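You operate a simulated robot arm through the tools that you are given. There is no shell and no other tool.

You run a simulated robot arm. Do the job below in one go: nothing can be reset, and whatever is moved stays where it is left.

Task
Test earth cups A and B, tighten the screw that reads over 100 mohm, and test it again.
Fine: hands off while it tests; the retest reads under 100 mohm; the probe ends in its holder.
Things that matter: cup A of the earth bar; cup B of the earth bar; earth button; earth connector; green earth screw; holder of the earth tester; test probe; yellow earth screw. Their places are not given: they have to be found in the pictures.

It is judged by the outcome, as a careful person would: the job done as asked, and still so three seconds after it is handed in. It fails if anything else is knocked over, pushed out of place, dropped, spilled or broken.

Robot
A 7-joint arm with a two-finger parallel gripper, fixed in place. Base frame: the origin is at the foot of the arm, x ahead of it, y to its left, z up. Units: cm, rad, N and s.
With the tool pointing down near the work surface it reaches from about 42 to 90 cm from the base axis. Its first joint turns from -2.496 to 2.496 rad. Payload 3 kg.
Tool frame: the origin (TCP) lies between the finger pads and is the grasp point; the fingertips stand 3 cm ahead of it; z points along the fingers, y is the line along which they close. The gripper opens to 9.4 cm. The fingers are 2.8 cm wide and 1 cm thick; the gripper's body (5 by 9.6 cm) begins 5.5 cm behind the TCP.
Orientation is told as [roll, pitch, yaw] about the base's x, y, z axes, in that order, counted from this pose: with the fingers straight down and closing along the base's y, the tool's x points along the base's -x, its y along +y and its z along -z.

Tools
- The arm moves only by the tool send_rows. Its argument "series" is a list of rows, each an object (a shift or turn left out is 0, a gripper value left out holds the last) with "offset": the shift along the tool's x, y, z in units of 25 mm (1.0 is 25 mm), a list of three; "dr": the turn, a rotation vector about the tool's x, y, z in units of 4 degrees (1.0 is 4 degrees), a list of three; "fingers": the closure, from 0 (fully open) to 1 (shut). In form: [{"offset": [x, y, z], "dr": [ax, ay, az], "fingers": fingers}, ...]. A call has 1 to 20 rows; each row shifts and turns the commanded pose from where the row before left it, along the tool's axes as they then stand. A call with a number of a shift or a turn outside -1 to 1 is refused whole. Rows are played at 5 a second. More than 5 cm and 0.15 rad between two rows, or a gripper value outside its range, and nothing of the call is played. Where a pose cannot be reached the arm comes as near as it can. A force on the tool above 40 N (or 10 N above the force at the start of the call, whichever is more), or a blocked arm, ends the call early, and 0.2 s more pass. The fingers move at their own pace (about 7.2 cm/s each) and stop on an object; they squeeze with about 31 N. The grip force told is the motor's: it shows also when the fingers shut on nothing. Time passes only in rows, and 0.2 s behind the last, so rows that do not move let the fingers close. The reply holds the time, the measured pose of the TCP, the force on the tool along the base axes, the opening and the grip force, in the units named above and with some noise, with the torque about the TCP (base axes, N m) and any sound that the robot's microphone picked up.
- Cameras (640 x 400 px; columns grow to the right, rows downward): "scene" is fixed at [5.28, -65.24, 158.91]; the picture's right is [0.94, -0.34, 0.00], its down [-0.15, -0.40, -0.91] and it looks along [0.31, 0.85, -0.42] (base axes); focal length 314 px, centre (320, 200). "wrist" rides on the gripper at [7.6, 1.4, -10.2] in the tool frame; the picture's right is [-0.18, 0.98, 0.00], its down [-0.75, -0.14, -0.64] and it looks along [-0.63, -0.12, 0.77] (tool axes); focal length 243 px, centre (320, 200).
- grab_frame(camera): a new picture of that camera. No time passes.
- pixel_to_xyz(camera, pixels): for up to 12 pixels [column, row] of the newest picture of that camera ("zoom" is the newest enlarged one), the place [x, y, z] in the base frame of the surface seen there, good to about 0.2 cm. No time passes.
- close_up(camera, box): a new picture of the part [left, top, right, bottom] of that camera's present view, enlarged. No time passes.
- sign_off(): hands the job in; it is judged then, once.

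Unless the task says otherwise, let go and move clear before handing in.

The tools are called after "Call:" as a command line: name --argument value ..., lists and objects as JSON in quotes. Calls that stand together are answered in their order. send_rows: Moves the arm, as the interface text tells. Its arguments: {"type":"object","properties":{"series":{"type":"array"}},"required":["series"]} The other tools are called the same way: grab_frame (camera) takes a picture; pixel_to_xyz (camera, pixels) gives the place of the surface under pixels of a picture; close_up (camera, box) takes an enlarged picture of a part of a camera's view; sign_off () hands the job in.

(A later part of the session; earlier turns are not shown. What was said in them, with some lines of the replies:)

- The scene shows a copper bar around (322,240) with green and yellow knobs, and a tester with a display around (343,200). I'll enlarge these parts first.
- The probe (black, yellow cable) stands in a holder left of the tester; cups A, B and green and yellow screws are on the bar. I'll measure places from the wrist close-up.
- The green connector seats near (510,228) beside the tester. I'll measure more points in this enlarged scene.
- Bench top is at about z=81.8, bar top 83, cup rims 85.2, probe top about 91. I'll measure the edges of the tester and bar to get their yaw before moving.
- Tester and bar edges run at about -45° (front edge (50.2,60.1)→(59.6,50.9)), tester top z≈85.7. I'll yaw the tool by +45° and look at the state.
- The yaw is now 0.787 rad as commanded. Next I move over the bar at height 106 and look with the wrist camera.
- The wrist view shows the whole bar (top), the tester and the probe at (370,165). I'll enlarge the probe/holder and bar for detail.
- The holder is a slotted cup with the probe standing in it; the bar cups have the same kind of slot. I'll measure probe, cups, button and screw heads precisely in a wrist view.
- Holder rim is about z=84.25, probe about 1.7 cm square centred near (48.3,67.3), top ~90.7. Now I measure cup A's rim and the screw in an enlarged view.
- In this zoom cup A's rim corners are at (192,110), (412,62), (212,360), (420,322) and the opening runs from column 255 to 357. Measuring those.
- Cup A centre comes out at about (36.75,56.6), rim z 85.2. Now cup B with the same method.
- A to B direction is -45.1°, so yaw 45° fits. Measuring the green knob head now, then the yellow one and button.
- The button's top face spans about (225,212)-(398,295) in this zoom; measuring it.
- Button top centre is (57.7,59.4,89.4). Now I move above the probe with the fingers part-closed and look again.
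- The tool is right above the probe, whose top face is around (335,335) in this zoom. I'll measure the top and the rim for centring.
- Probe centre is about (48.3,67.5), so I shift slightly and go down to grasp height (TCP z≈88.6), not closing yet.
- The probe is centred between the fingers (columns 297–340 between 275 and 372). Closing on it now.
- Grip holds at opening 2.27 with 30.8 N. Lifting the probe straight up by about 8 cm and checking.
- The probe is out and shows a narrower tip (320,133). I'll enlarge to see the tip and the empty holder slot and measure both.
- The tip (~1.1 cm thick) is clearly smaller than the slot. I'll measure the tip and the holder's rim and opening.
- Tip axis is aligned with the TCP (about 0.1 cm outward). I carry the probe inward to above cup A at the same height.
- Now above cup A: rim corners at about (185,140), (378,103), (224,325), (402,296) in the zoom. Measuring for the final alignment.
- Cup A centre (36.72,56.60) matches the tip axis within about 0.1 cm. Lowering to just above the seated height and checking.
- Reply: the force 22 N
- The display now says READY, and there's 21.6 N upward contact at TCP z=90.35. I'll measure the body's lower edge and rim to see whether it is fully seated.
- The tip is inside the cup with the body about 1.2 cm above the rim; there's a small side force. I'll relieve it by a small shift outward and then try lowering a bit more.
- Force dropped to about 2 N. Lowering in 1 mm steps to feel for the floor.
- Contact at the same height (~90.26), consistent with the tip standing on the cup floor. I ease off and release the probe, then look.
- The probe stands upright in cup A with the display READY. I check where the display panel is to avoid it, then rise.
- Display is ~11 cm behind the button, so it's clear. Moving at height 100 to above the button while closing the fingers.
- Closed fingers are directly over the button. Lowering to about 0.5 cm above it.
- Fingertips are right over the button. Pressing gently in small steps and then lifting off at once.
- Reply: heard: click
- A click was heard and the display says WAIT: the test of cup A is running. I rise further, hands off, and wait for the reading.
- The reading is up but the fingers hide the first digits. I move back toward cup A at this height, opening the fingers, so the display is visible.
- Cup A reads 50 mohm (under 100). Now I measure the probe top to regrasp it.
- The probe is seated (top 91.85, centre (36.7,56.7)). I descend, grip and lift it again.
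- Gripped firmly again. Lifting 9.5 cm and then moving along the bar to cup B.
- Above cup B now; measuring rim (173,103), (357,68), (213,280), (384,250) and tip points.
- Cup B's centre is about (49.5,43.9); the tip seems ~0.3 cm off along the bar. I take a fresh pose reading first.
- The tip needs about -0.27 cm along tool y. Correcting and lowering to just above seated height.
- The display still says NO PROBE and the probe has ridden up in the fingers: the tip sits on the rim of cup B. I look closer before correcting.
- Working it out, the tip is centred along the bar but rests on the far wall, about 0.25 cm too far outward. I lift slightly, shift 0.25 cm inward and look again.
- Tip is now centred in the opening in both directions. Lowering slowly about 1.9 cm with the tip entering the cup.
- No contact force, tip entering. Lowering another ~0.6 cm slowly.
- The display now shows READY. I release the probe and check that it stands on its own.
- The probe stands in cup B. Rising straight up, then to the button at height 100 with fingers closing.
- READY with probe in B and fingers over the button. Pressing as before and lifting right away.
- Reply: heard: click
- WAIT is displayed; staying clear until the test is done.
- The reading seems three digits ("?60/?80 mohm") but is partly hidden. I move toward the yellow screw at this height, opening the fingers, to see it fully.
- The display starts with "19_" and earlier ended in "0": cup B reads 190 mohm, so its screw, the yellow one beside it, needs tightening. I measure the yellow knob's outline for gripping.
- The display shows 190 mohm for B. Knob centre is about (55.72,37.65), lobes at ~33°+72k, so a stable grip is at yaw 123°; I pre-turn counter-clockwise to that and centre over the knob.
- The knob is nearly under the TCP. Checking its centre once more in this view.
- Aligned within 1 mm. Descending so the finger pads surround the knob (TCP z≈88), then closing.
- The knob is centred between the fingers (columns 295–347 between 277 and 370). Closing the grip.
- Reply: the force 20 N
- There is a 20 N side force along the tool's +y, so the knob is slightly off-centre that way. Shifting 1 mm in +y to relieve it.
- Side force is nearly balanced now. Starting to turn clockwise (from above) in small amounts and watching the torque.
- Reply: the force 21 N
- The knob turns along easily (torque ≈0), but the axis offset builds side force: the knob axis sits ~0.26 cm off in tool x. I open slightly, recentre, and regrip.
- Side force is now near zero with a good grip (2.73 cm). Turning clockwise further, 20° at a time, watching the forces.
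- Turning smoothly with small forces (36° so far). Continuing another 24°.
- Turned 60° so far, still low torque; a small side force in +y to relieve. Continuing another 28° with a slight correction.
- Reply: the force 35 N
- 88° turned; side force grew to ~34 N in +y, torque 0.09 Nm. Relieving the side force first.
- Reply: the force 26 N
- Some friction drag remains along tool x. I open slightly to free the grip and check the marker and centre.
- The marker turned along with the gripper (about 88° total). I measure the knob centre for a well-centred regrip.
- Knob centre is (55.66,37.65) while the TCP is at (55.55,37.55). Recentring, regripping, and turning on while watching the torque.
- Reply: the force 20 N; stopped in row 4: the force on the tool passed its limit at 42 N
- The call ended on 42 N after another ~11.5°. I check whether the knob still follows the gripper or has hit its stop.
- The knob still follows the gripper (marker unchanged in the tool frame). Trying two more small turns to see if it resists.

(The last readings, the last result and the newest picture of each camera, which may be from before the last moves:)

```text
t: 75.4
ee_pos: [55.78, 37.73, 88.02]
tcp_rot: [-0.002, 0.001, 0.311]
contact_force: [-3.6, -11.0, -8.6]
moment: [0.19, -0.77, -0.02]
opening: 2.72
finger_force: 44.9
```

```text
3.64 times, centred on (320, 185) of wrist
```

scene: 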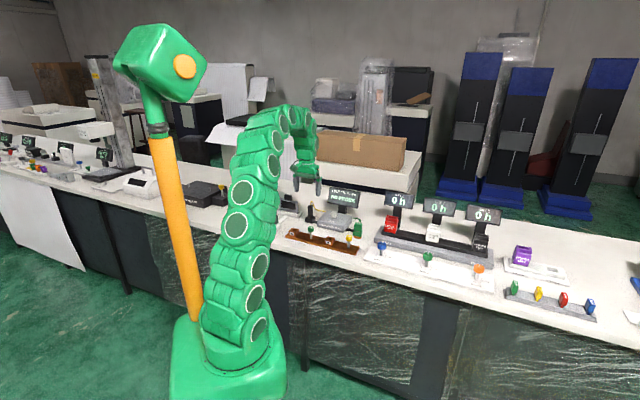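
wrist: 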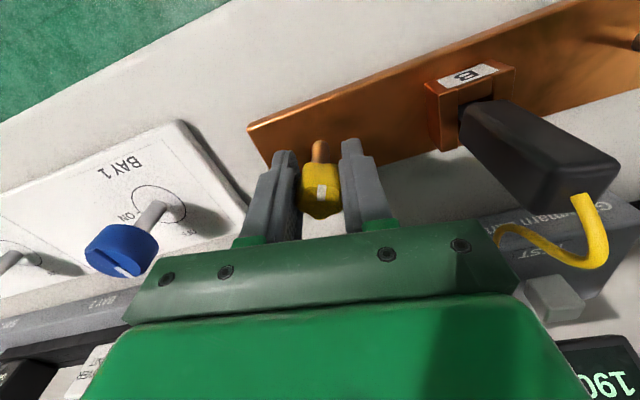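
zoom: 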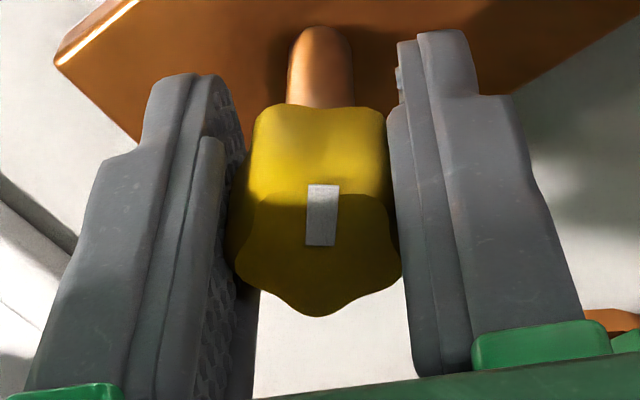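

Knob follows freely, ~105° so far, no stop. Turning on another 20°.

Call:
send_rows --series '[{"offset": [0, -0.012, 0], "dr": [0, 0, 0.8]}, {"dr": [0, 0, 0.8]}, {"dr": [0, 0, 0.8]}, {"dr": [0, 0, 0.8]}, {"dr": [0, 0, 0.8]}, {"dr": [0, 0, 0.8]}, {}]'

Call:
close_up --camera "wrist" --box '[270, 130, 370, 240]'

```text
t: 77.0
ee_pos: [55.66, 37.61, 87.99]
tcp_rot: [-0.001, 0.001, -0.024]
contact_force: [-13.5, -2.7, -7.8]
moment: [0.06, -0.57, 0.0]
opening: 2.71
finger_force: 45.5
```

```text
3.64 times, centred on (320, 185) of wrist
```

zoom: 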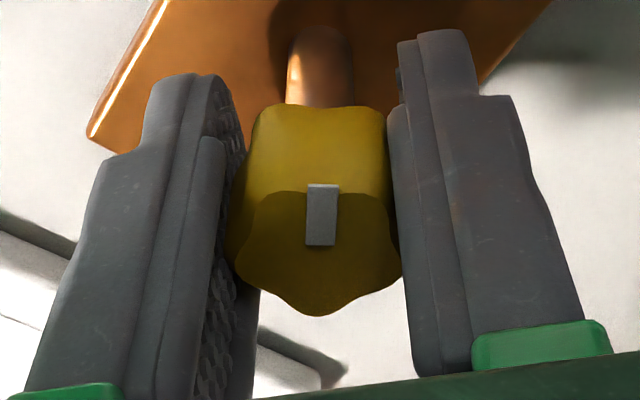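

About 124° turned, still free. I continue another ~29°, correcting the side force.

Call:
send_rows --series '[{"offset": [0, -0.005, 0], "dr": [0, 0, 0.9]}, {"dr": [0, 0, 0.9]}, {"dr": [0, 0, 0.9]}, {"dr": [0, 0, 0.9]}, {}]'

Call:
send_rows --series '[{"dr": [0, 0, 0.9]}, {"dr": [0, 0, 0.9]}, {"dr": [0, 0, 0.9]}, {"dr": [0, 0, 0.9]}, {}]'

Call:
grab_frame --camera "wrist"

Call:
close_up --camera "scene" --box '[290, 180, 390, 260]'

```text
t: 78.2
ee_pos: [55.82, 37.54, 87.97]
tcp_rot: [-0.001, 0.0, -0.277]
contact_force: [-19.2, 9.9, 0.8]
moment: [-0.3, -0.56, 0.02]
opening: 2.73
finger_force: 45.1
```

```text
t: 79.4
ee_pos: [55.68, 37.61, 87.89]
tcp_rot: [0.0, -0.001, -0.527]
contact_force: [-14.7, 4.8, 26.5]
moment: [-0.2, 0.13, 0.0]
opening: 2.74
finger_force: 45.0
```

```text
taken
```

wrist: 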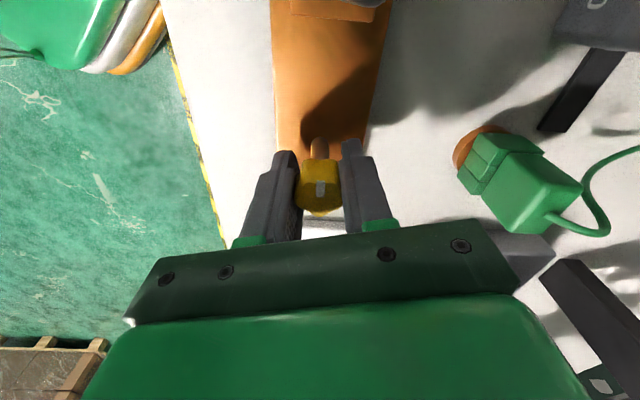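

```text
5.00 times, centred on (340, 220) of scene
```

zoom: 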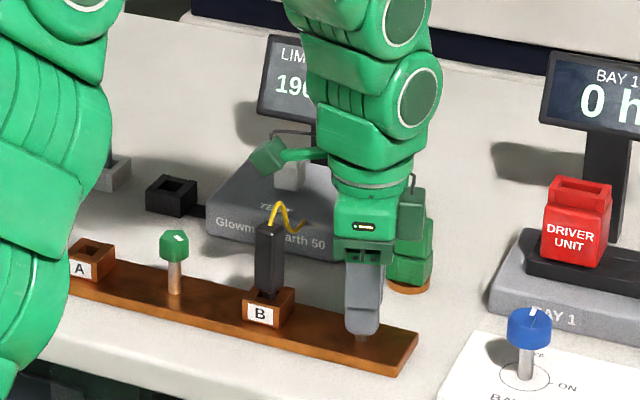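

Turned about 153° in all; there's a 26 N vertical force, so I relax the grip now and look at the screw.

Call:
send_rows --series '[{"fingers": 0.5}, {}, {}, {}]'

Call:
close_up --camera "wrist" --box '[270, 130, 370, 240]'

Call:
pixel_to_xyz --camera "zoom" --pixels '[[320, 215], [320, 315], [240, 265], [400, 265], [320, 280], [320, 80], [255, 210], [385, 210]]'

```text
t: 80.4
ee_pos: [55.7, 37.53, 87.91]
tcp_rot: [0.001, 0.0, -0.526]
contact_force: [-0.3, 0.1, -0.3]
moment: [0.01, 0.02, 0.03]
opening: 4.71
finger_force: 0.1
```

```text
3.64 times, centred on (320, 185) of wrist
```

zoom: 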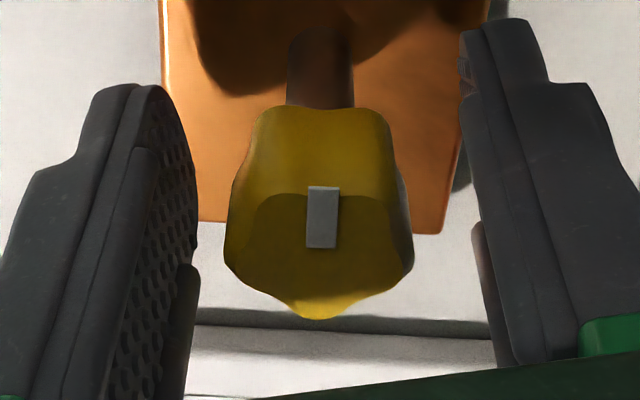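

```text
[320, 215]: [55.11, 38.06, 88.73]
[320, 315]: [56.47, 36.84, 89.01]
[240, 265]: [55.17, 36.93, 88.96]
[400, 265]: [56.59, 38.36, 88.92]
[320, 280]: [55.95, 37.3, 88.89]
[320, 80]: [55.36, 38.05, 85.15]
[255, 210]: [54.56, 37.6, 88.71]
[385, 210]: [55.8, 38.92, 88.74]
```

The screw has followed the whole way. I rise straight up clear of the knob, then turn back to yaw 45°.

Call:
send_rows --series '[{"fingers": 0.4}, {"offset": [0, 0, -0.6]}, {"offset": [0, 0, -0.9]}, {"offset": [0, 0, -0.9]}, {"offset": [0, 0, -0.9]}, {"offset": [0, 0, -0.9]}, {"offset": [0, 0, -0.6]}, {}]'

Call:
send_rows --series '[{"dr": [0, 0, -1]}, {"dr": [0, 0, -1]}, {"dr": [0, 0, -1]}, {"dr": [0, 0, -1]}, {"dr": [0, 0, -1]}, {"dr": [0, 0, -1]}, {"dr": [0, 0, -1]}, {"dr": [0, 0, -1]}, {"dr": [0, 0, -1]}, {"dr": [0, 0, -1]}, {"dr": [0, 0, -1]}, {"dr": [0, 0, -1]}, {"dr": [0, 0, -1]}, {"dr": [0, 0, -1]}, {"dr": [0, 0, -1]}, {"dr": [0, 0, -1]}, {"dr": [0, 0, -1]}, {"dr": [0, 0, -1]}, {"dr": [0, 0, -0.79]}, {}]'

Call:
grab_frame --camera "scene"

```text
t: 82.2
ee_pos: [55.79, 37.64, 99.89]
tcp_rot: [0.0, -0.001, -0.525]
contact_force: [-0.1, -0.8, 0.2]
moment: [0.01, -0.02, 0.0]
opening: 5.64
finger_force: 0.1
```

```text
t: 86.4
ee_pos: [55.79, 37.65, 99.99]
tcp_rot: [0.001, -0.001, 0.787]
contact_force: [-0.1, -0.4, 0.1]
moment: [0.02, 0.01, 0.01]
opening: 5.64
finger_force: 0.0
```

```text
taken
```

scene: 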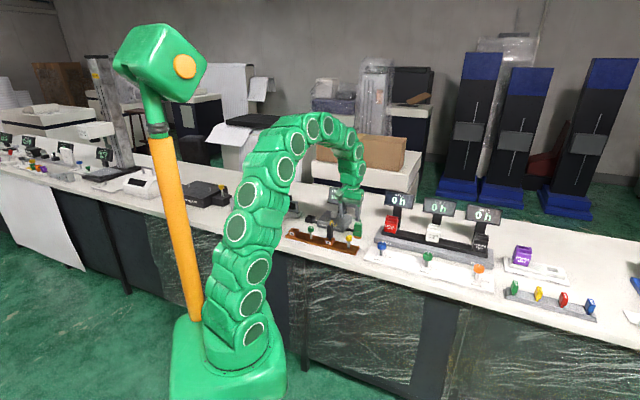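

Back at yaw 45° with everything standing. Moving over the button with fingers closing for the retest of cup B.

Call:
send_rows --series '[{"offset": [-0.833, 0.698, 0], "fingers": 1}, {"offset": [-0.833, 0.698, 0]}, {"offset": [-0.833, 0.698, 0]}, {"offset": [-0.833, 0.698, 0]}, {"offset": [-0.833, 0.698, 0]}, {"offset": [-0.833, 0.698, 0]}, {"offset": [-0.833, 0.698, 0]}, {"offset": [-0.833, 0.698, 0]}, {}, {}]'

Call:
grab_frame --camera "wrist"

Call:
close_up --camera "scene" --box '[270, 170, 390, 250]'

```text
t: 88.6
ee_pos: [57.66, 59.13, 99.99]
tcp_rot: [-0.001, 0.001, 0.786]
contact_force: [1.0, -0.4, 0.3]
moment: [0.03, 0.01, -0.03]
opening: 0.01
finger_force: 31.0
```

```text
taken
```

wrist: 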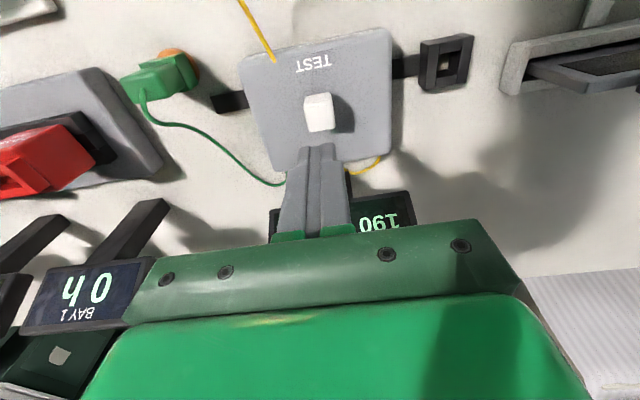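

```text
5.00 times, centred on (330, 210) of scene
```

zoom: 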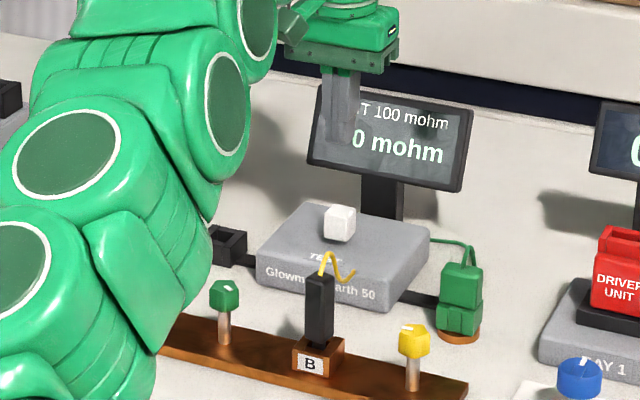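

The display still holds the old 190, and the probe stands in B. Pressing the button for the retest and lifting off at once.

Call:
send_rows --series '[{"offset": [0, 0.03, 0.6]}, {"offset": [0, 0, 0.7]}, {"offset": [0, 0, 0.6]}, {"offset": [0, 0, 0.5]}, {"offset": [0, 0, 0.45]}, {"offset": [0, 0, 0.14]}, {"offset": [0, 0, 0.08]}, {"offset": [0, 0, 0.08]}, {"offset": [0, 0, 0.08]}, {"offset": [0, 0, -0.28]}, {"offset": [0, 0, -0.7]}, {"offset": [0, 0, -0.8]}, {"offset": [0, 0, -0.8]}, {"offset": [0, 0, -0.65]}]'

Call:
close_up --camera "scene" --box '[270, 170, 390, 250]'

```text
t: 91.6
ee_pos: [57.55, 59.32, 99.97]
tcp_rot: [0.002, 0.0, 0.785]
contact_force: [0.3, 0.1, -0.3]
moment: [0.0, -0.01, 0.01]
opening: 0.0
finger_force: 30.8
heard: click
```

```text
5.00 times, centred on (330, 210) of scene
```

zoom: 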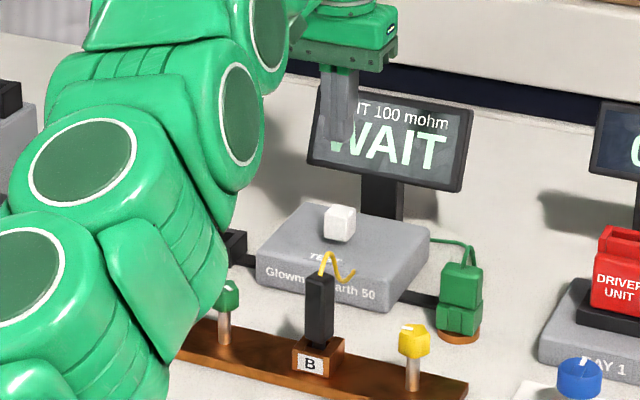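

The click was heard and it shows WAIT. I stay still until the reading comes.

Call:
send_rows --series '[{}, {}, {}, {}, {}, {}, {}, {}, {}, {}]'

Call:
close_up --camera "scene" --box '[320, 180, 380, 220]'

Call:
close_up --camera "wrist" --box '[260, 180, 430, 250]'

```text
t: 93.8
ee_pos: [57.56, 59.42, 100.02]
tcp_rot: [0.001, -0.001, 0.784]
contact_force: [-1.1, 0.2, -0.5]
moment: [-0.01, 0.01, 0.01]
opening: 0.02
finger_force: 31.2
```

```text
10.00 times, centred on (350, 200) of scene
```

zoom: 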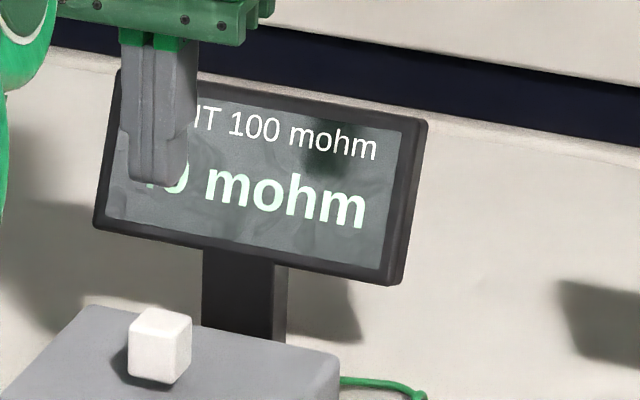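

```text
3.76 times, centred on (345, 215) of wrist
```

zoom: 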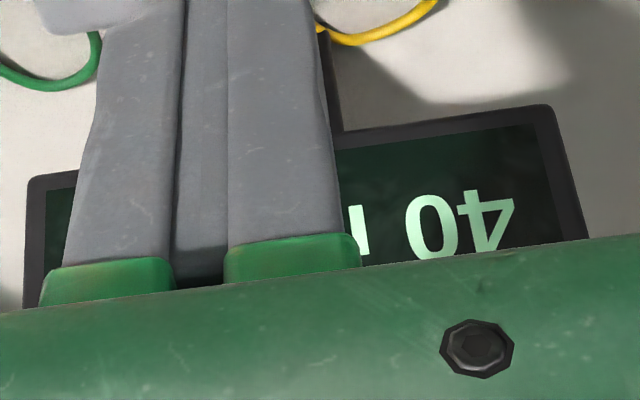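

The retest reads 40 mohm. Now I go back above the probe in cup B to return it to its holder.

Call:
send_rows --series '[{"offset": [0.835, -0.259, 0]}, {"offset": [0.835, -0.259, 0], "fingers": 0.4}, {"offset": [0.835, -0.259, 0]}, {"offset": [0.835, -0.259, 0]}, {"offset": [0.835, -0.259, 0]}, {"offset": [0.835, -0.259, 0]}, {"offset": [0.835, -0.259, 0]}, {"offset": [0.835, -0.259, 0]}, {}, {}]'

Call:
grab_frame --camera "wrist"

Call:
close_up --camera "wrist" --box '[260, 60, 380, 160]'

Call:
close_up --camera "scene" --box '[290, 170, 390, 250]'

```text
t: 96.0
ee_pos: [49.45, 43.7, 100.02]
tcp_rot: [0.0, 0.001, 0.785]
contact_force: [0.5, -0.7, -0.1]
moment: [0.01, 0.0, 0.01]
opening: 5.64
finger_force: 0.1
```

```text
taken
```

wrist: 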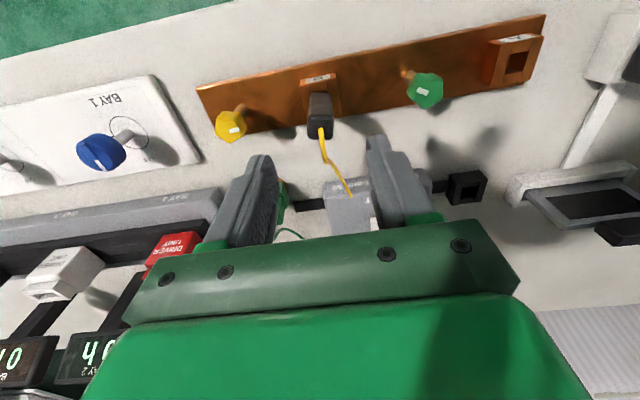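

```text
4.00 times, centred on (320, 110) of wrist
```

zoom: 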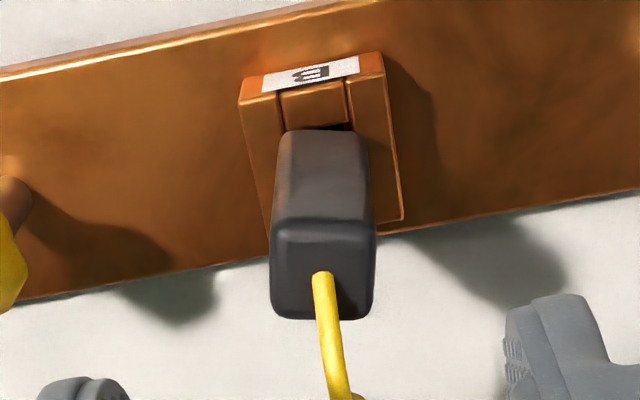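

```text
5.00 times, centred on (340, 210) of scene
```

zoom: 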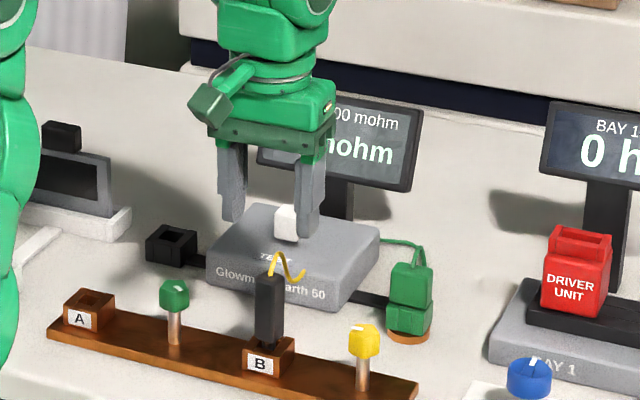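

The probe stands upright in B. I measure its top to grip it centred.

Call:
close_up --camera "wrist" --box '[260, 60, 380, 160]'

Call:
pixel_to_xyz --camera "zoom" --pixels '[[280, 228], [368, 228], [282, 305], [366, 308], [320, 260], [285, 140], [362, 140], [300, 180], [350, 180]]'

```text
4.00 times, centred on (320, 110) of wrist
```

zoom: 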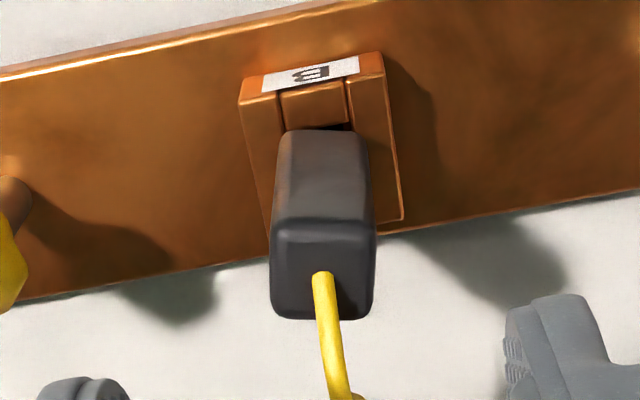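

```text
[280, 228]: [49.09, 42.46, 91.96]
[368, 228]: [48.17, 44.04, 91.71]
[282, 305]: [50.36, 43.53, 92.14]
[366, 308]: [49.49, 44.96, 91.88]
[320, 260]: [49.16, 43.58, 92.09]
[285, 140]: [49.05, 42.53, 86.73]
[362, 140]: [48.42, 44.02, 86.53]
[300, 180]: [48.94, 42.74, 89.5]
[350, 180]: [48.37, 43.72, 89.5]
```

The probe stands upright but turned by about -9° in the cup; I match that yaw, then descend and grip it.

Call:
send_rows --series '[{"dr": [0, 0, 1]}, {"dr": [0, 0, 1]}, {"dr": [0, 0, 0.25]}, {"offset": [0.03, 0.05, 0.6]}, {"offset": [0, 0, 0.8]}, {"offset": [0, 0, 0.8]}, {"offset": [0, 0, 0.8]}, {"offset": [0, 0, 0.6]}, {"offset": [0, 0, 0.46]}, {}, {}]'

Call:
grab_frame --camera "wrist"

```text
t: 98.4
ee_pos: [49.17, 43.85, 89.81]
tcp_rot: [0.0, 0.0, 0.628]
contact_force: [-0.7, 1.0, -0.5]
moment: [0.01, 0.02, -0.01]
opening: 5.63
finger_force: 0.2
```

```text
taken
```

wrist: 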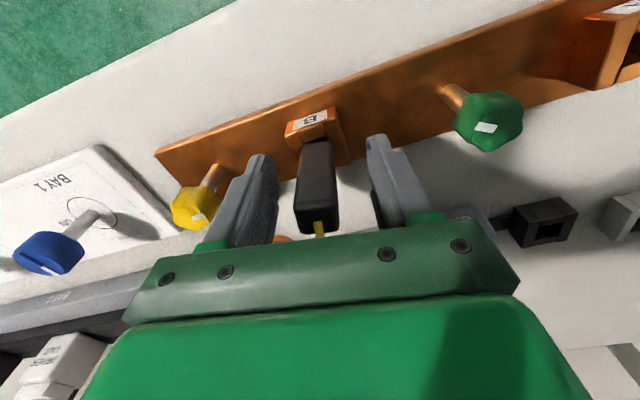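

The probe sits between the fingers. Closing and lifting.

Call:
send_rows --series '[{"fingers": 1}, {}, {}, {}, {}, {"offset": [0, 0, -0.3]}, {"offset": [0, 0, -0.5]}, {"offset": [0, 0, -0.7]}, {"offset": [0, 0, -0.8]}, {"offset": [0, 0, -0.8]}, {"offset": [0, 0, -0.6]}, {}]'

Call:
grab_frame --camera "wrist"

Call:
close_up --camera "scene" --box '[290, 170, 390, 250]'

```text
t: 101.0
ee_pos: [49.33, 43.87, 98.98]
tcp_rot: [0.001, 0.0, 0.629]
contact_force: [-0.5, 0.0, 0.6]
moment: [0.02, -0.02, -0.01]
opening: 2.29
finger_force: 31.0
```

```text
taken
```

wrist: 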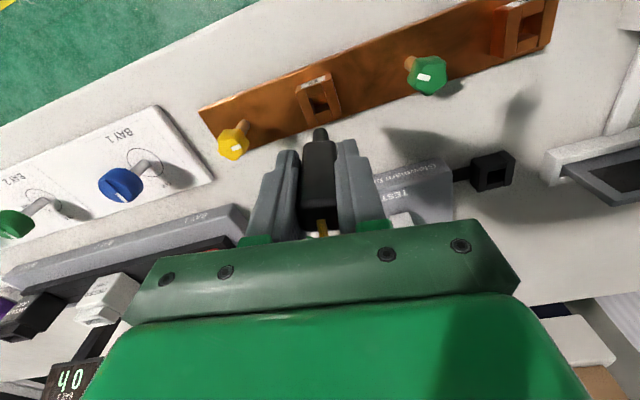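

```text
5.00 times, centred on (340, 210) of scene
```

zoom: 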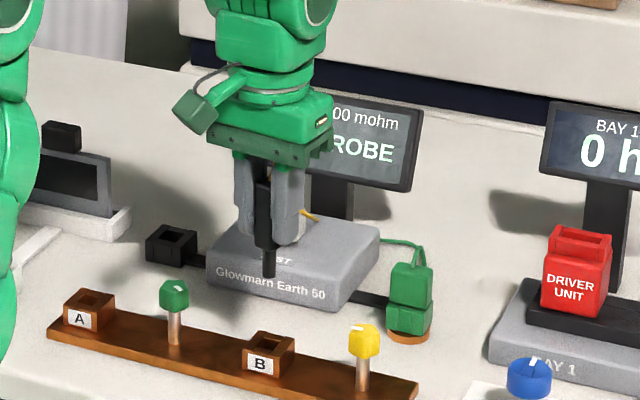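

The probe is out of cup B and NO PROBE shows again. Turning back to yaw 45° and carrying it above the holder.

Call:
send_rows --series '[{"dr": [0, 0, -1]}, {"dr": [0, 0, -1]}, {"dr": [0, 0, -0.25]}, {"offset": [-0.712, 0.771, 0]}, {"offset": [-0.712, 0.771, 0]}, {"offset": [-0.712, 0.771, 0]}, {"offset": [-0.712, 0.771, 0]}, {"offset": [-0.712, 0.771, 0]}, {"offset": [-0.712, 0.771, 0]}, {"offset": [-0.712, 0.771, 0]}, {"offset": [-0.712, 0.771, 0]}, {"offset": [-0.712, 0.771, 0]}, {}, {}]'

Call:
grab_frame --camera "wrist"

Call:
close_up --camera "wrist" --box '[285, 65, 365, 145]'

```text
t: 104.0
ee_pos: [48.35, 67.71, 99.18]
tcp_rot: [0.001, -0.002, 0.785]
contact_force: [-0.1, -0.5, -1.1]
moment: [-0.01, 0.01, 0.0]
opening: 2.29
finger_force: 31.3
```

```text
taken
```

wrist: 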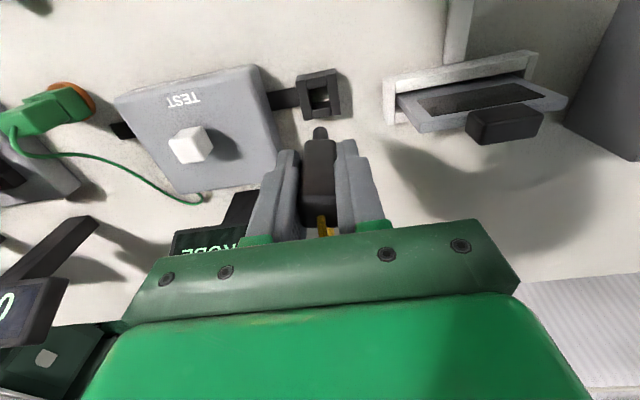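

```text
5.00 times, centred on (325, 105) of wrist
```

zoom: 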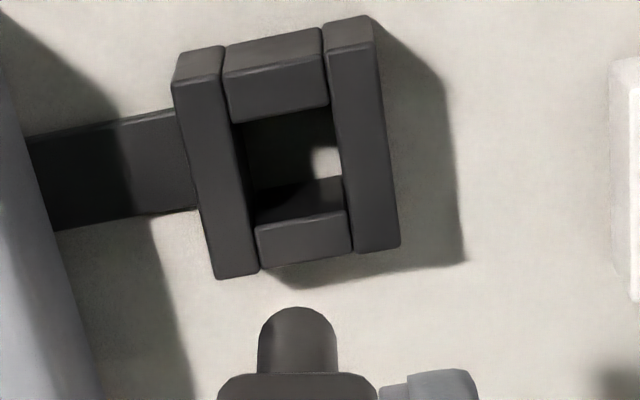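

Above the holder; by projection the opening centre lies about -0.2 cm in tool y and -0.08 in tool x from the tip. Cross-checking with measured points.

Call:
pixel_to_xyz --camera "zoom" --pixels '[[177, 87], [372, 51], [222, 274], [396, 243], [228, 125], [334, 108], [256, 226], [346, 210], [297, 315], [260, 345], [334, 345], [297, 345]]'

Call:
send_rows --series '[{}]'

```text
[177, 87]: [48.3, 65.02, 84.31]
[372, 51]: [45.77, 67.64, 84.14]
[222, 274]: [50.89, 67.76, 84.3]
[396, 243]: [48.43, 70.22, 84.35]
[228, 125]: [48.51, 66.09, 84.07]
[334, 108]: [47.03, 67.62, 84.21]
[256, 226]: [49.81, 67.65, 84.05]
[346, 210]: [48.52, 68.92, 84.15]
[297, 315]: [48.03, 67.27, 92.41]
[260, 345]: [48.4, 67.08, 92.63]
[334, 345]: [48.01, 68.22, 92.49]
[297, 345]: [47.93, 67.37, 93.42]
```

```text
t: 104.4
ee_pos: [48.37, 67.53, 99.15]
tcp_rot: [0.001, 0.001, 0.785]
contact_force: [-0.4, 0.1, 0.0]
moment: [-0.02, 0.02, 0.0]
opening: 2.27
finger_force: 31.0
```

The measurements agree: shift about -0.16 cm along tool y and -0.08 in x. Correcting and lowering to just above the holder rim.

Call:
send_rows --series '[{"offset": [-0.03, -0.065, 0.4]}, {"offset": [0, 0, 0.7]}, {"offset": [0, 0, 0.7]}, {"offset": [0, 0, 0.6]}, {"offset": [0, 0, 0.4]}, {"offset": [0, 0, 0.2]}, {}]'

Call:
close_up --camera "wrist" --box '[285, 90, 355, 160]'

```text
t: 106.0
ee_pos: [48.5, 67.49, 91.65]
tcp_rot: [0.0, -0.001, 0.785]
contact_force: [0.1, -0.3, -0.5]
moment: [0.0, -0.02, 0.01]
opening: 2.26
finger_force: 31.1
```

```text
5.71 times, centred on (320, 125) of wrist
```

zoom: 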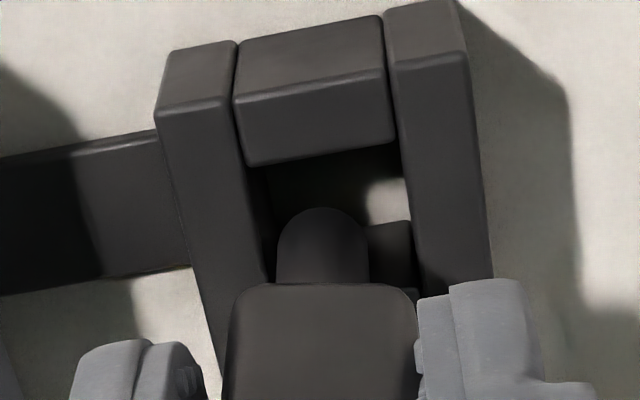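

The tip lies within the opening with margin on all sides. A small correction, then lowering into the holder slowly.

Call:
send_rows --series '[{"offset": [-0.025, 0.03, 0.1]}, {"offset": [0, 0, 0.15]}, {"offset": [0, 0, 0.15]}, {"offset": [0, 0, 0.15]}, {"offset": [0, 0, 0.15]}, {"offset": [0, 0, 0.15]}, {"offset": [0, 0, 0.1]}, {}]'

Call:
close_up --camera "wrist" --box '[260, 80, 380, 240]'

Call:
close_up --camera "scene" --box '[280, 170, 380, 250]'

```text
t: 107.8
ee_pos: [48.54, 67.53, 89.14]
tcp_rot: [-0.001, 0.001, 0.786]
contact_force: [0.1, -1.2, -0.8]
moment: [-0.01, 0.0, -0.02]
opening: 2.26
finger_force: 30.8
```

```text
2.50 times, centred on (320, 160) of wrist
```

zoom: 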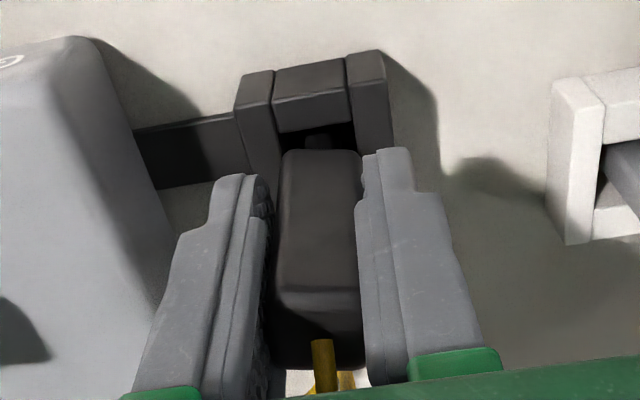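

```text
5.00 times, centred on (330, 210) of scene
```

zoom: 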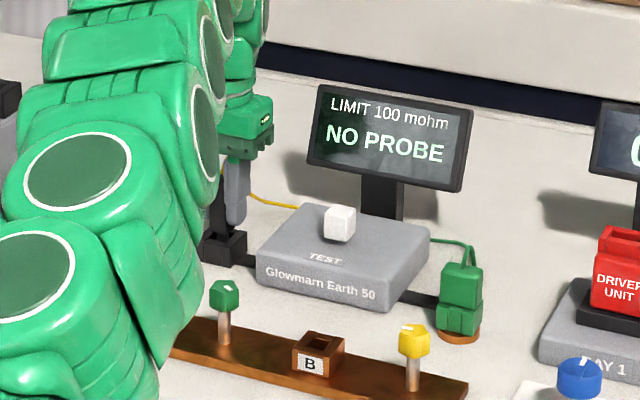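

The tip is in the holder without force at TCP z=89.1. Lowering the last ~0.45 cm gently.

Call:
send_rows --series '[{"offset": [0, 0, 0.06]}, {"offset": [0, 0, 0.06]}, {"offset": [0, 0, 0.04]}, {}]'

```text
t: 108.8
ee_pos: [48.55, 67.59, 88.94]
tcp_rot: [0.001, -0.004, 0.786]
contact_force: [-3.9, 0.7, 38.7]
moment: [0.12, 0.24, 0.0]
opening: 2.25
finger_force: 31.0
```

Floor contact at z≈88.9 (38.7 N). Easing off 1 mm and releasing the probe.

Call:
send_rows --series '[{"offset": [0, 0, -0.06]}, {}, {"fingers": 0.4}, {}, {}, {}]'

Call:
close_up --camera "wrist" --box '[260, 80, 380, 240]'

Call:
close_up --camera "scene" --box '[280, 170, 380, 250]'

```text
t: 110.2
ee_pos: [48.49, 67.49, 88.91]
tcp_rot: [0.0, 0.0, 0.786]
contact_force: [0.4, 0.6, 0.5]
moment: [0.0, -0.01, 0.0]
opening: 5.64
finger_force: 0.0
```

```text
2.50 times, centred on (320, 160) of wrist
```

zoom: 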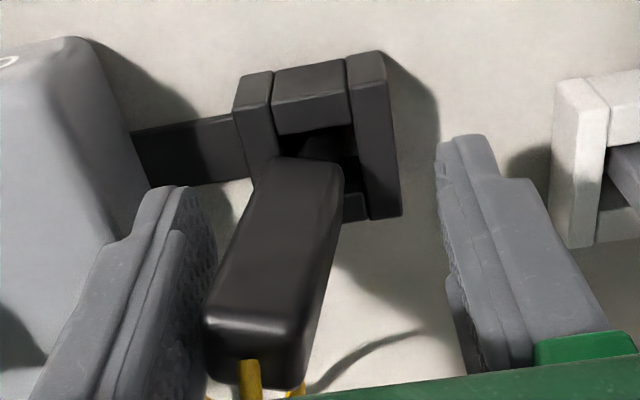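

```text
5.00 times, centred on (330, 210) of scene
```

zoom: 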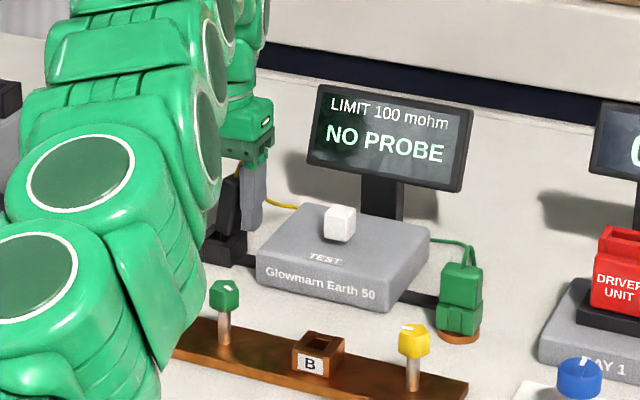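

The released probe leans toward the tester against the left finger, so it is not seated square. I look closely before straightening it.

Call:
close_up --camera "wrist" --box '[285, 90, 355, 160]'

Call:
pixel_to_xyz --camera "zoom" --pixels '[[320, 160], [300, 230], [360, 230], [280, 260], [360, 260], [320, 300], [155, 100], [450, 50], [410, 220], [400, 290]]'

Call:
close_up --camera "scene" --box '[305, 195, 335, 230]'

```text
5.71 times, centred on (320, 125) of wrist
```

zoom: 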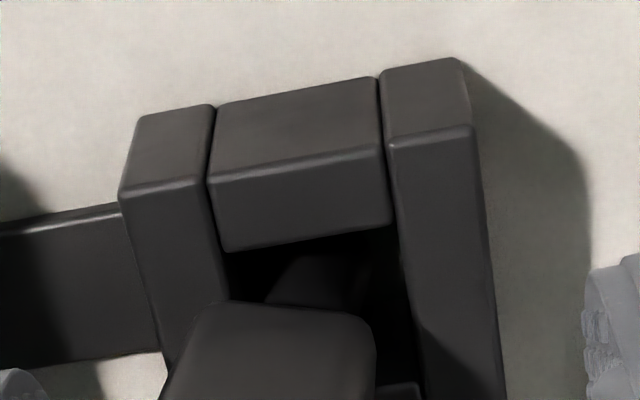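

```text
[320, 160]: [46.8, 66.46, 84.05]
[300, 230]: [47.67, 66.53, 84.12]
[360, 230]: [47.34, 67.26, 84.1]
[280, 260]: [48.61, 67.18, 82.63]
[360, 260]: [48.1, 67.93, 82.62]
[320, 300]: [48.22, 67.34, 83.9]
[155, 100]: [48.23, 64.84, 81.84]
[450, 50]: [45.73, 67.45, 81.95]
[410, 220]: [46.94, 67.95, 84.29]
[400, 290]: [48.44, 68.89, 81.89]
```

```text
11.43 times, centred on (320, 212) of scene
```

zoom: 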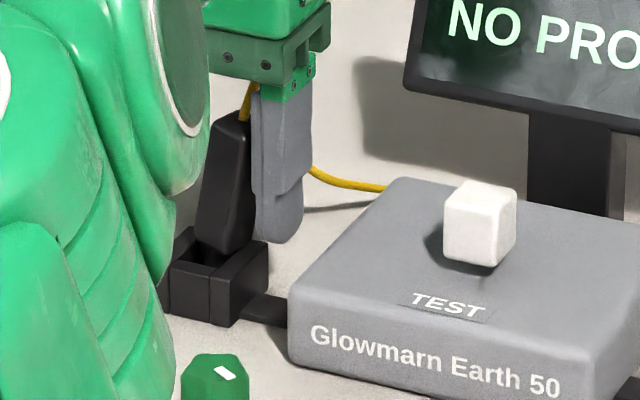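

The probe leans on the left finger with its tip still in the holder. Closing the fingers again will push it upright; then I'll set it down and release very gradually.

Call:
send_rows --series '[{"fingers": 0.55}, {}, {"fingers": 0.65}, {}, {"fingers": 0.7}, {}, {"fingers": 1}, {}, {}, {}]'

Call:
close_up --camera "wrist" --box '[260, 80, 380, 240]'

Call:
close_up --camera "scene" --box '[305, 195, 335, 230]'

```text
t: 112.4
ee_pos: [48.53, 67.58, 88.8]
tcp_rot: [0.001, 0.001, 0.786]
contact_force: [0.4, 1.6, 2.0]
moment: [0.02, -0.03, 0.0]
opening: 2.27
finger_force: 31.3
```

```text
2.50 times, centred on (320, 160) of wrist
```

zoom: 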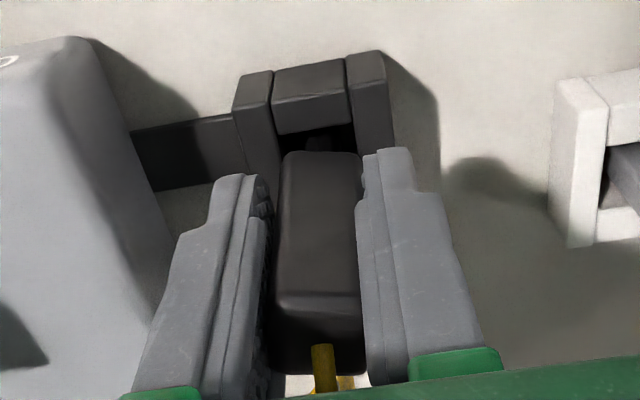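

```text
11.43 times, centred on (320, 212) of scene
```

zoom: 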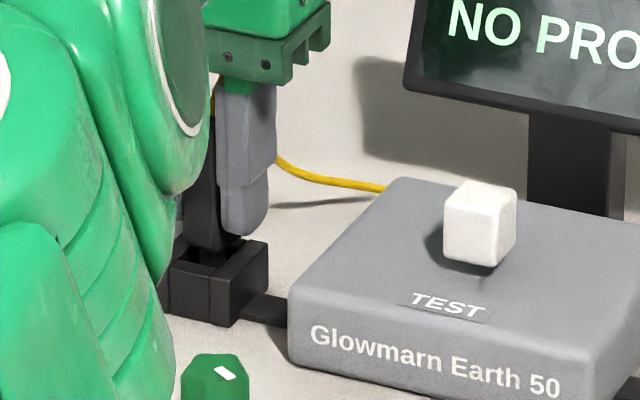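

Upright again and, by projection, centred in the holder. I lower 1 mm to be sure the tip is on the floor.

Call:
send_rows --series '[{"offset": [0, 0, 0.03]}, {}, {}]'

```text
t: 113.2
ee_pos: [48.41, 67.56, 88.88]
tcp_rot: [-0.001, -0.003, 0.785]
contact_force: [1.2, -2.3, 13.2]
moment: [-0.13, -0.13, -0.02]
opening: 2.27
finger_force: 30.7
```

The tip stands on the floor (13 N). I back off half a millimetre and open by tiny steps so it settles upright.

Call:
send_rows --series '[{"offset": [0, 0, -0.02]}, {}, {"fingers": 0.755}, {}, {"fingers": 0.748}, {}, {}, {"fingers": 0.74}, {}, {}, {}]'

Call:
close_up --camera "wrist" --box '[260, 80, 380, 240]'

Call:
close_up --camera "scene" --box '[305, 195, 335, 230]'

```text
t: 115.6
ee_pos: [48.48, 67.59, 88.8]
tcp_rot: [0.001, -0.001, 0.785]
contact_force: [0.5, 1.4, 0.9]
moment: [0.02, -0.01, 0.01]
opening: 2.43
finger_force: 0.0
```

```text
2.50 times, centred on (320, 160) of wrist
```

zoom: 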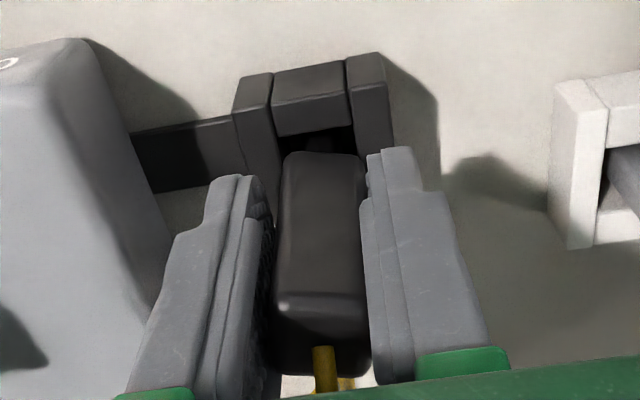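

```text
11.43 times, centred on (320, 212) of scene
```

zoom: 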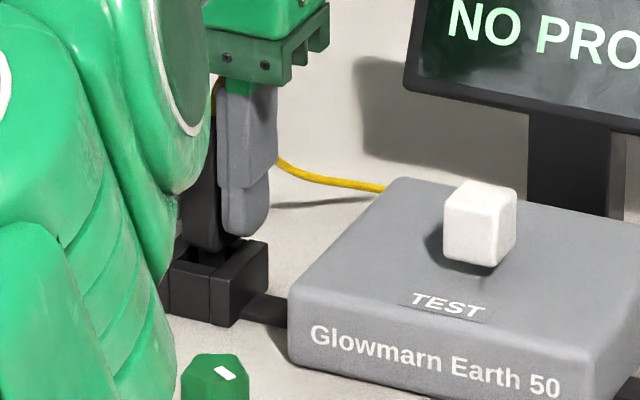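

Grip force is 0 and the probe still looks upright. Opening a little more and checking which way it tends.

Call:
send_rows --series '[{"fingers": 0.72}, {}, {}, {}]'

Call:
close_up --camera "wrist" --box '[260, 80, 380, 240]'

```text
t: 116.6
ee_pos: [48.48, 67.51, 88.8]
tcp_rot: [-0.001, -0.001, 0.786]
contact_force: [-0.5, 0.8, 0.4]
moment: [0.01, 0.0, -0.02]
opening: 2.63
finger_force: 0.1
```

```text
2.50 times, centred on (320, 160) of wrist
```

zoom: 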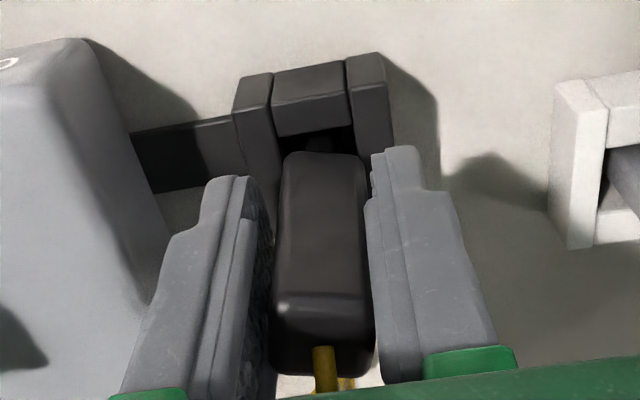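

Still standing. Opening further in two steps and checking.

Call:
send_rows --series '[{"fingers": 0.7}, {}, {}, {"fingers": 0.67}, {}, {}, {}]'

Call:
close_up --camera "wrist" --box '[260, 80, 380, 240]'

Call:
close_up --camera "scene" --box '[305, 195, 335, 230]'

```text
t: 118.2
ee_pos: [48.46, 67.52, 88.89]
tcp_rot: [-0.002, -0.002, 0.786]
contact_force: [0.2, -0.8, 0.9]
moment: [0.0, 0.01, 0.02]
opening: 3.08
finger_force: 0.0
```

```text
2.50 times, centred on (320, 160) of wrist
```

zoom: 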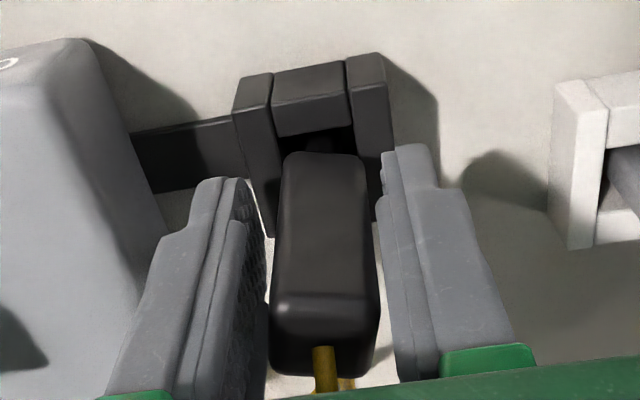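

```text
11.43 times, centred on (320, 212) of scene
```

zoom: 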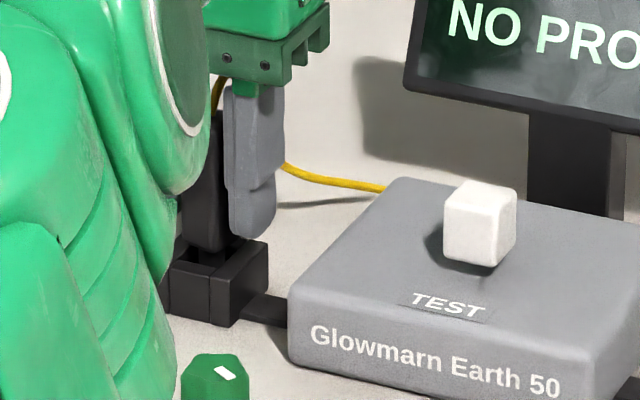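

The probe now stands free and upright with gaps on both sides. Opening the rest of the way gradually.

Call:
send_rows --series '[{"fingers": 0.63}, {}, {"fingers": 0.58}, {}, {"fingers": 0.5}, {}, {"fingers": 0.4}, {}, {}, {}]'

Call:
close_up --camera "wrist" --box '[260, 80, 380, 240]'

```text
t: 120.4
ee_pos: [48.4, 67.67, 88.77]
tcp_rot: [-0.002, -0.002, 0.786]
contact_force: [-0.4, 0.9, -0.6]
moment: [-0.03, -0.01, 0.01]
opening: 5.63
finger_force: 0.1
```

```text
2.50 times, centred on (320, 160) of wrist
```

zoom: 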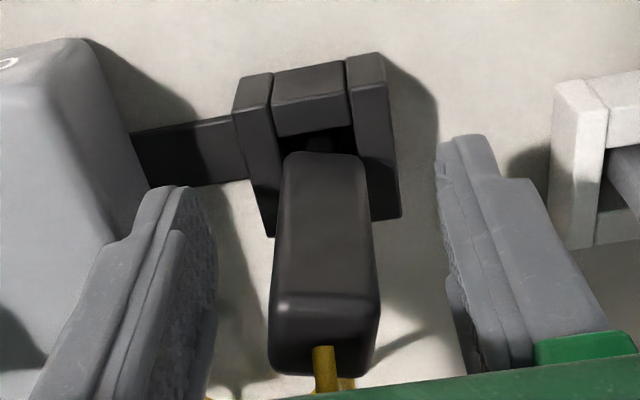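

The probe stands upright in its holder on its own. Rising straight up and clear.

Call:
send_rows --series '[{"offset": [0, 0, -0.3]}, {"offset": [0, 0, -0.5]}, {"offset": [0, 0, -0.7]}, {"offset": [0, 0, -0.9]}, {"offset": [0, 0, -0.9]}, {"offset": [0, 0, -0.9]}, {"offset": [0, 0, -0.5]}, {}, {}]'

Call:
grab_frame --camera "wrist"

Call:
close_up --camera "wrist" --box '[260, 60, 380, 160]'

Call:
pixel_to_xyz --camera "zoom" --pixels '[[285, 205], [365, 205], [300, 270], [370, 275], [290, 130], [360, 130]]'

```text
t: 122.4
ee_pos: [48.52, 67.69, 100.6]
tcp_rot: [0.001, 0.0, 0.786]
contact_force: [0.6, 1.5, 0.8]
moment: [-0.01, 0.02, 0.0]
opening: 5.63
finger_force: 0.2
```

```text
taken
```

wrist: 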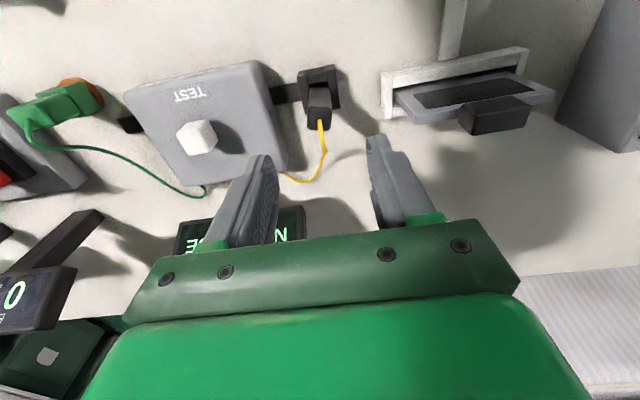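

```text
4.00 times, centred on (320, 110) of wrist
```

zoom: 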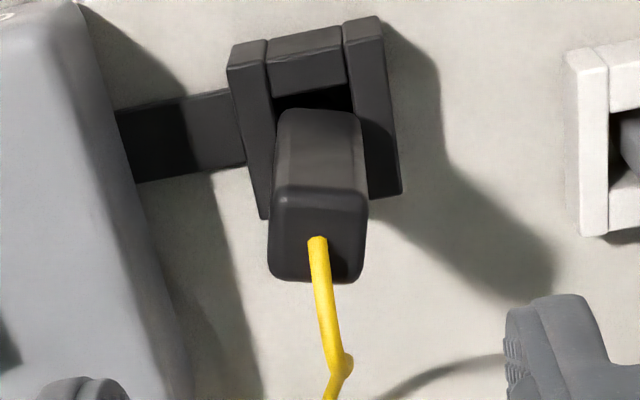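

```text
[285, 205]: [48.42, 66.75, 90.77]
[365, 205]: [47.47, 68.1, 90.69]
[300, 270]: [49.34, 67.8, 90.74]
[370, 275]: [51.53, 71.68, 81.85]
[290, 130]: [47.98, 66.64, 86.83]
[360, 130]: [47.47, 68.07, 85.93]
```

Probe top is at 90.74, same as at the start, standing in its holder. I retreat upward and inward, then check the whole scene.

Call:
send_rows --series '[{"offset": [0, 0, -0.8]}, {"offset": [0.3, 0, -0.8]}, {"offset": [0.7, -0.2, -0.6]}, {"offset": [0.8, -0.3, -0.5]}, {"offset": [0.8, -0.3, -0.5]}, {"offset": [0.8, -0.3, -0.5]}, {"offset": [0.8, -0.3, -0.4]}, {"offset": [0.8, -0.3, 0]}, {"offset": [0.8, -0.3, 0]}, {"offset": [0.6, -0.2, 0]}, {}, {}, {}]'

Call:
grab_frame --camera "scene"

Call:
close_up --camera "scene" --box '[270, 170, 390, 260]'

Call:
grab_frame --camera "wrist"

```text
t: 125.2
ee_pos: [40.89, 52.24, 110.97]
tcp_rot: [-0.001, 0.001, 0.786]
contact_force: [0.4, 0.2, -0.6]
moment: [-0.02, -0.04, 0.01]
opening: 5.64
finger_force: 0.0
```

```text
taken
```

scene: 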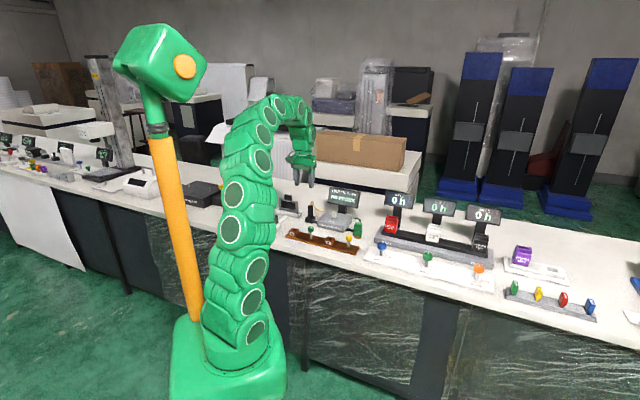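

```text
4.44 times, centred on (330, 215) of scene
```

zoom: 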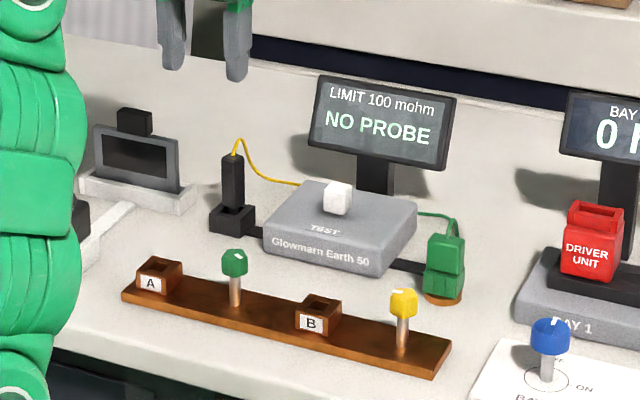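

```text
taken
```

wrist: 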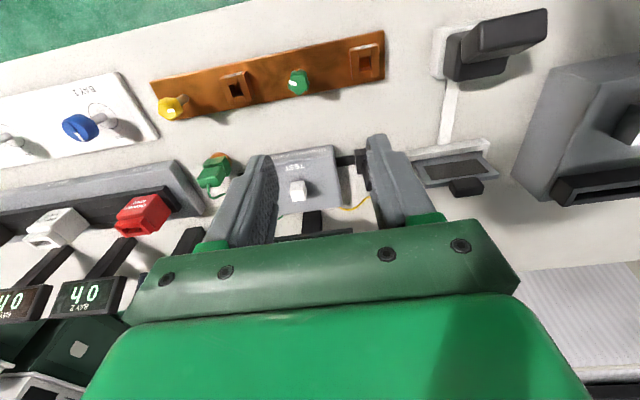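

The probe stands upright in its holder at (232,205) in the zoom, the bar, connector and neighbouring gear are in place, cup A read 50 mohm, and cup B read 190 mohm and then 40 mohm on the retest. The arm is clear and empty, so I hand the job in.

Call:
sign_off

```text
The job is handed in.
```

The job is handed in: both earth cups now read under the 100 mohm limit, and the probe is back in its holder.

| Cup | First test | Action | Retest |
|---|---|---|---|
| A | 50 mohm | none needed | not needed |
| B | 190 mohm | turned the yellow screw about 150° clockwise | 40 mohm |

- **Choice of screw:** I took the yellow screw as cup B's because it sits beside that cup, and the drop to 40 mohm fits that. The yellow screw turned freely the whole way, and I did not feel it reach a stop.
- **Hands off:** For all three tests the probe stood free in its cup, and the arm lifted off the button as soon as it clicked.
- **Probe return:** When I first released the probe in its holder it leaned over against a finger. I straightened it and opened the fingers in small steps. It now stands upright at its starting height.

In the last pictures nothing else had been knocked over or moved, and the arm was clear of the bench.
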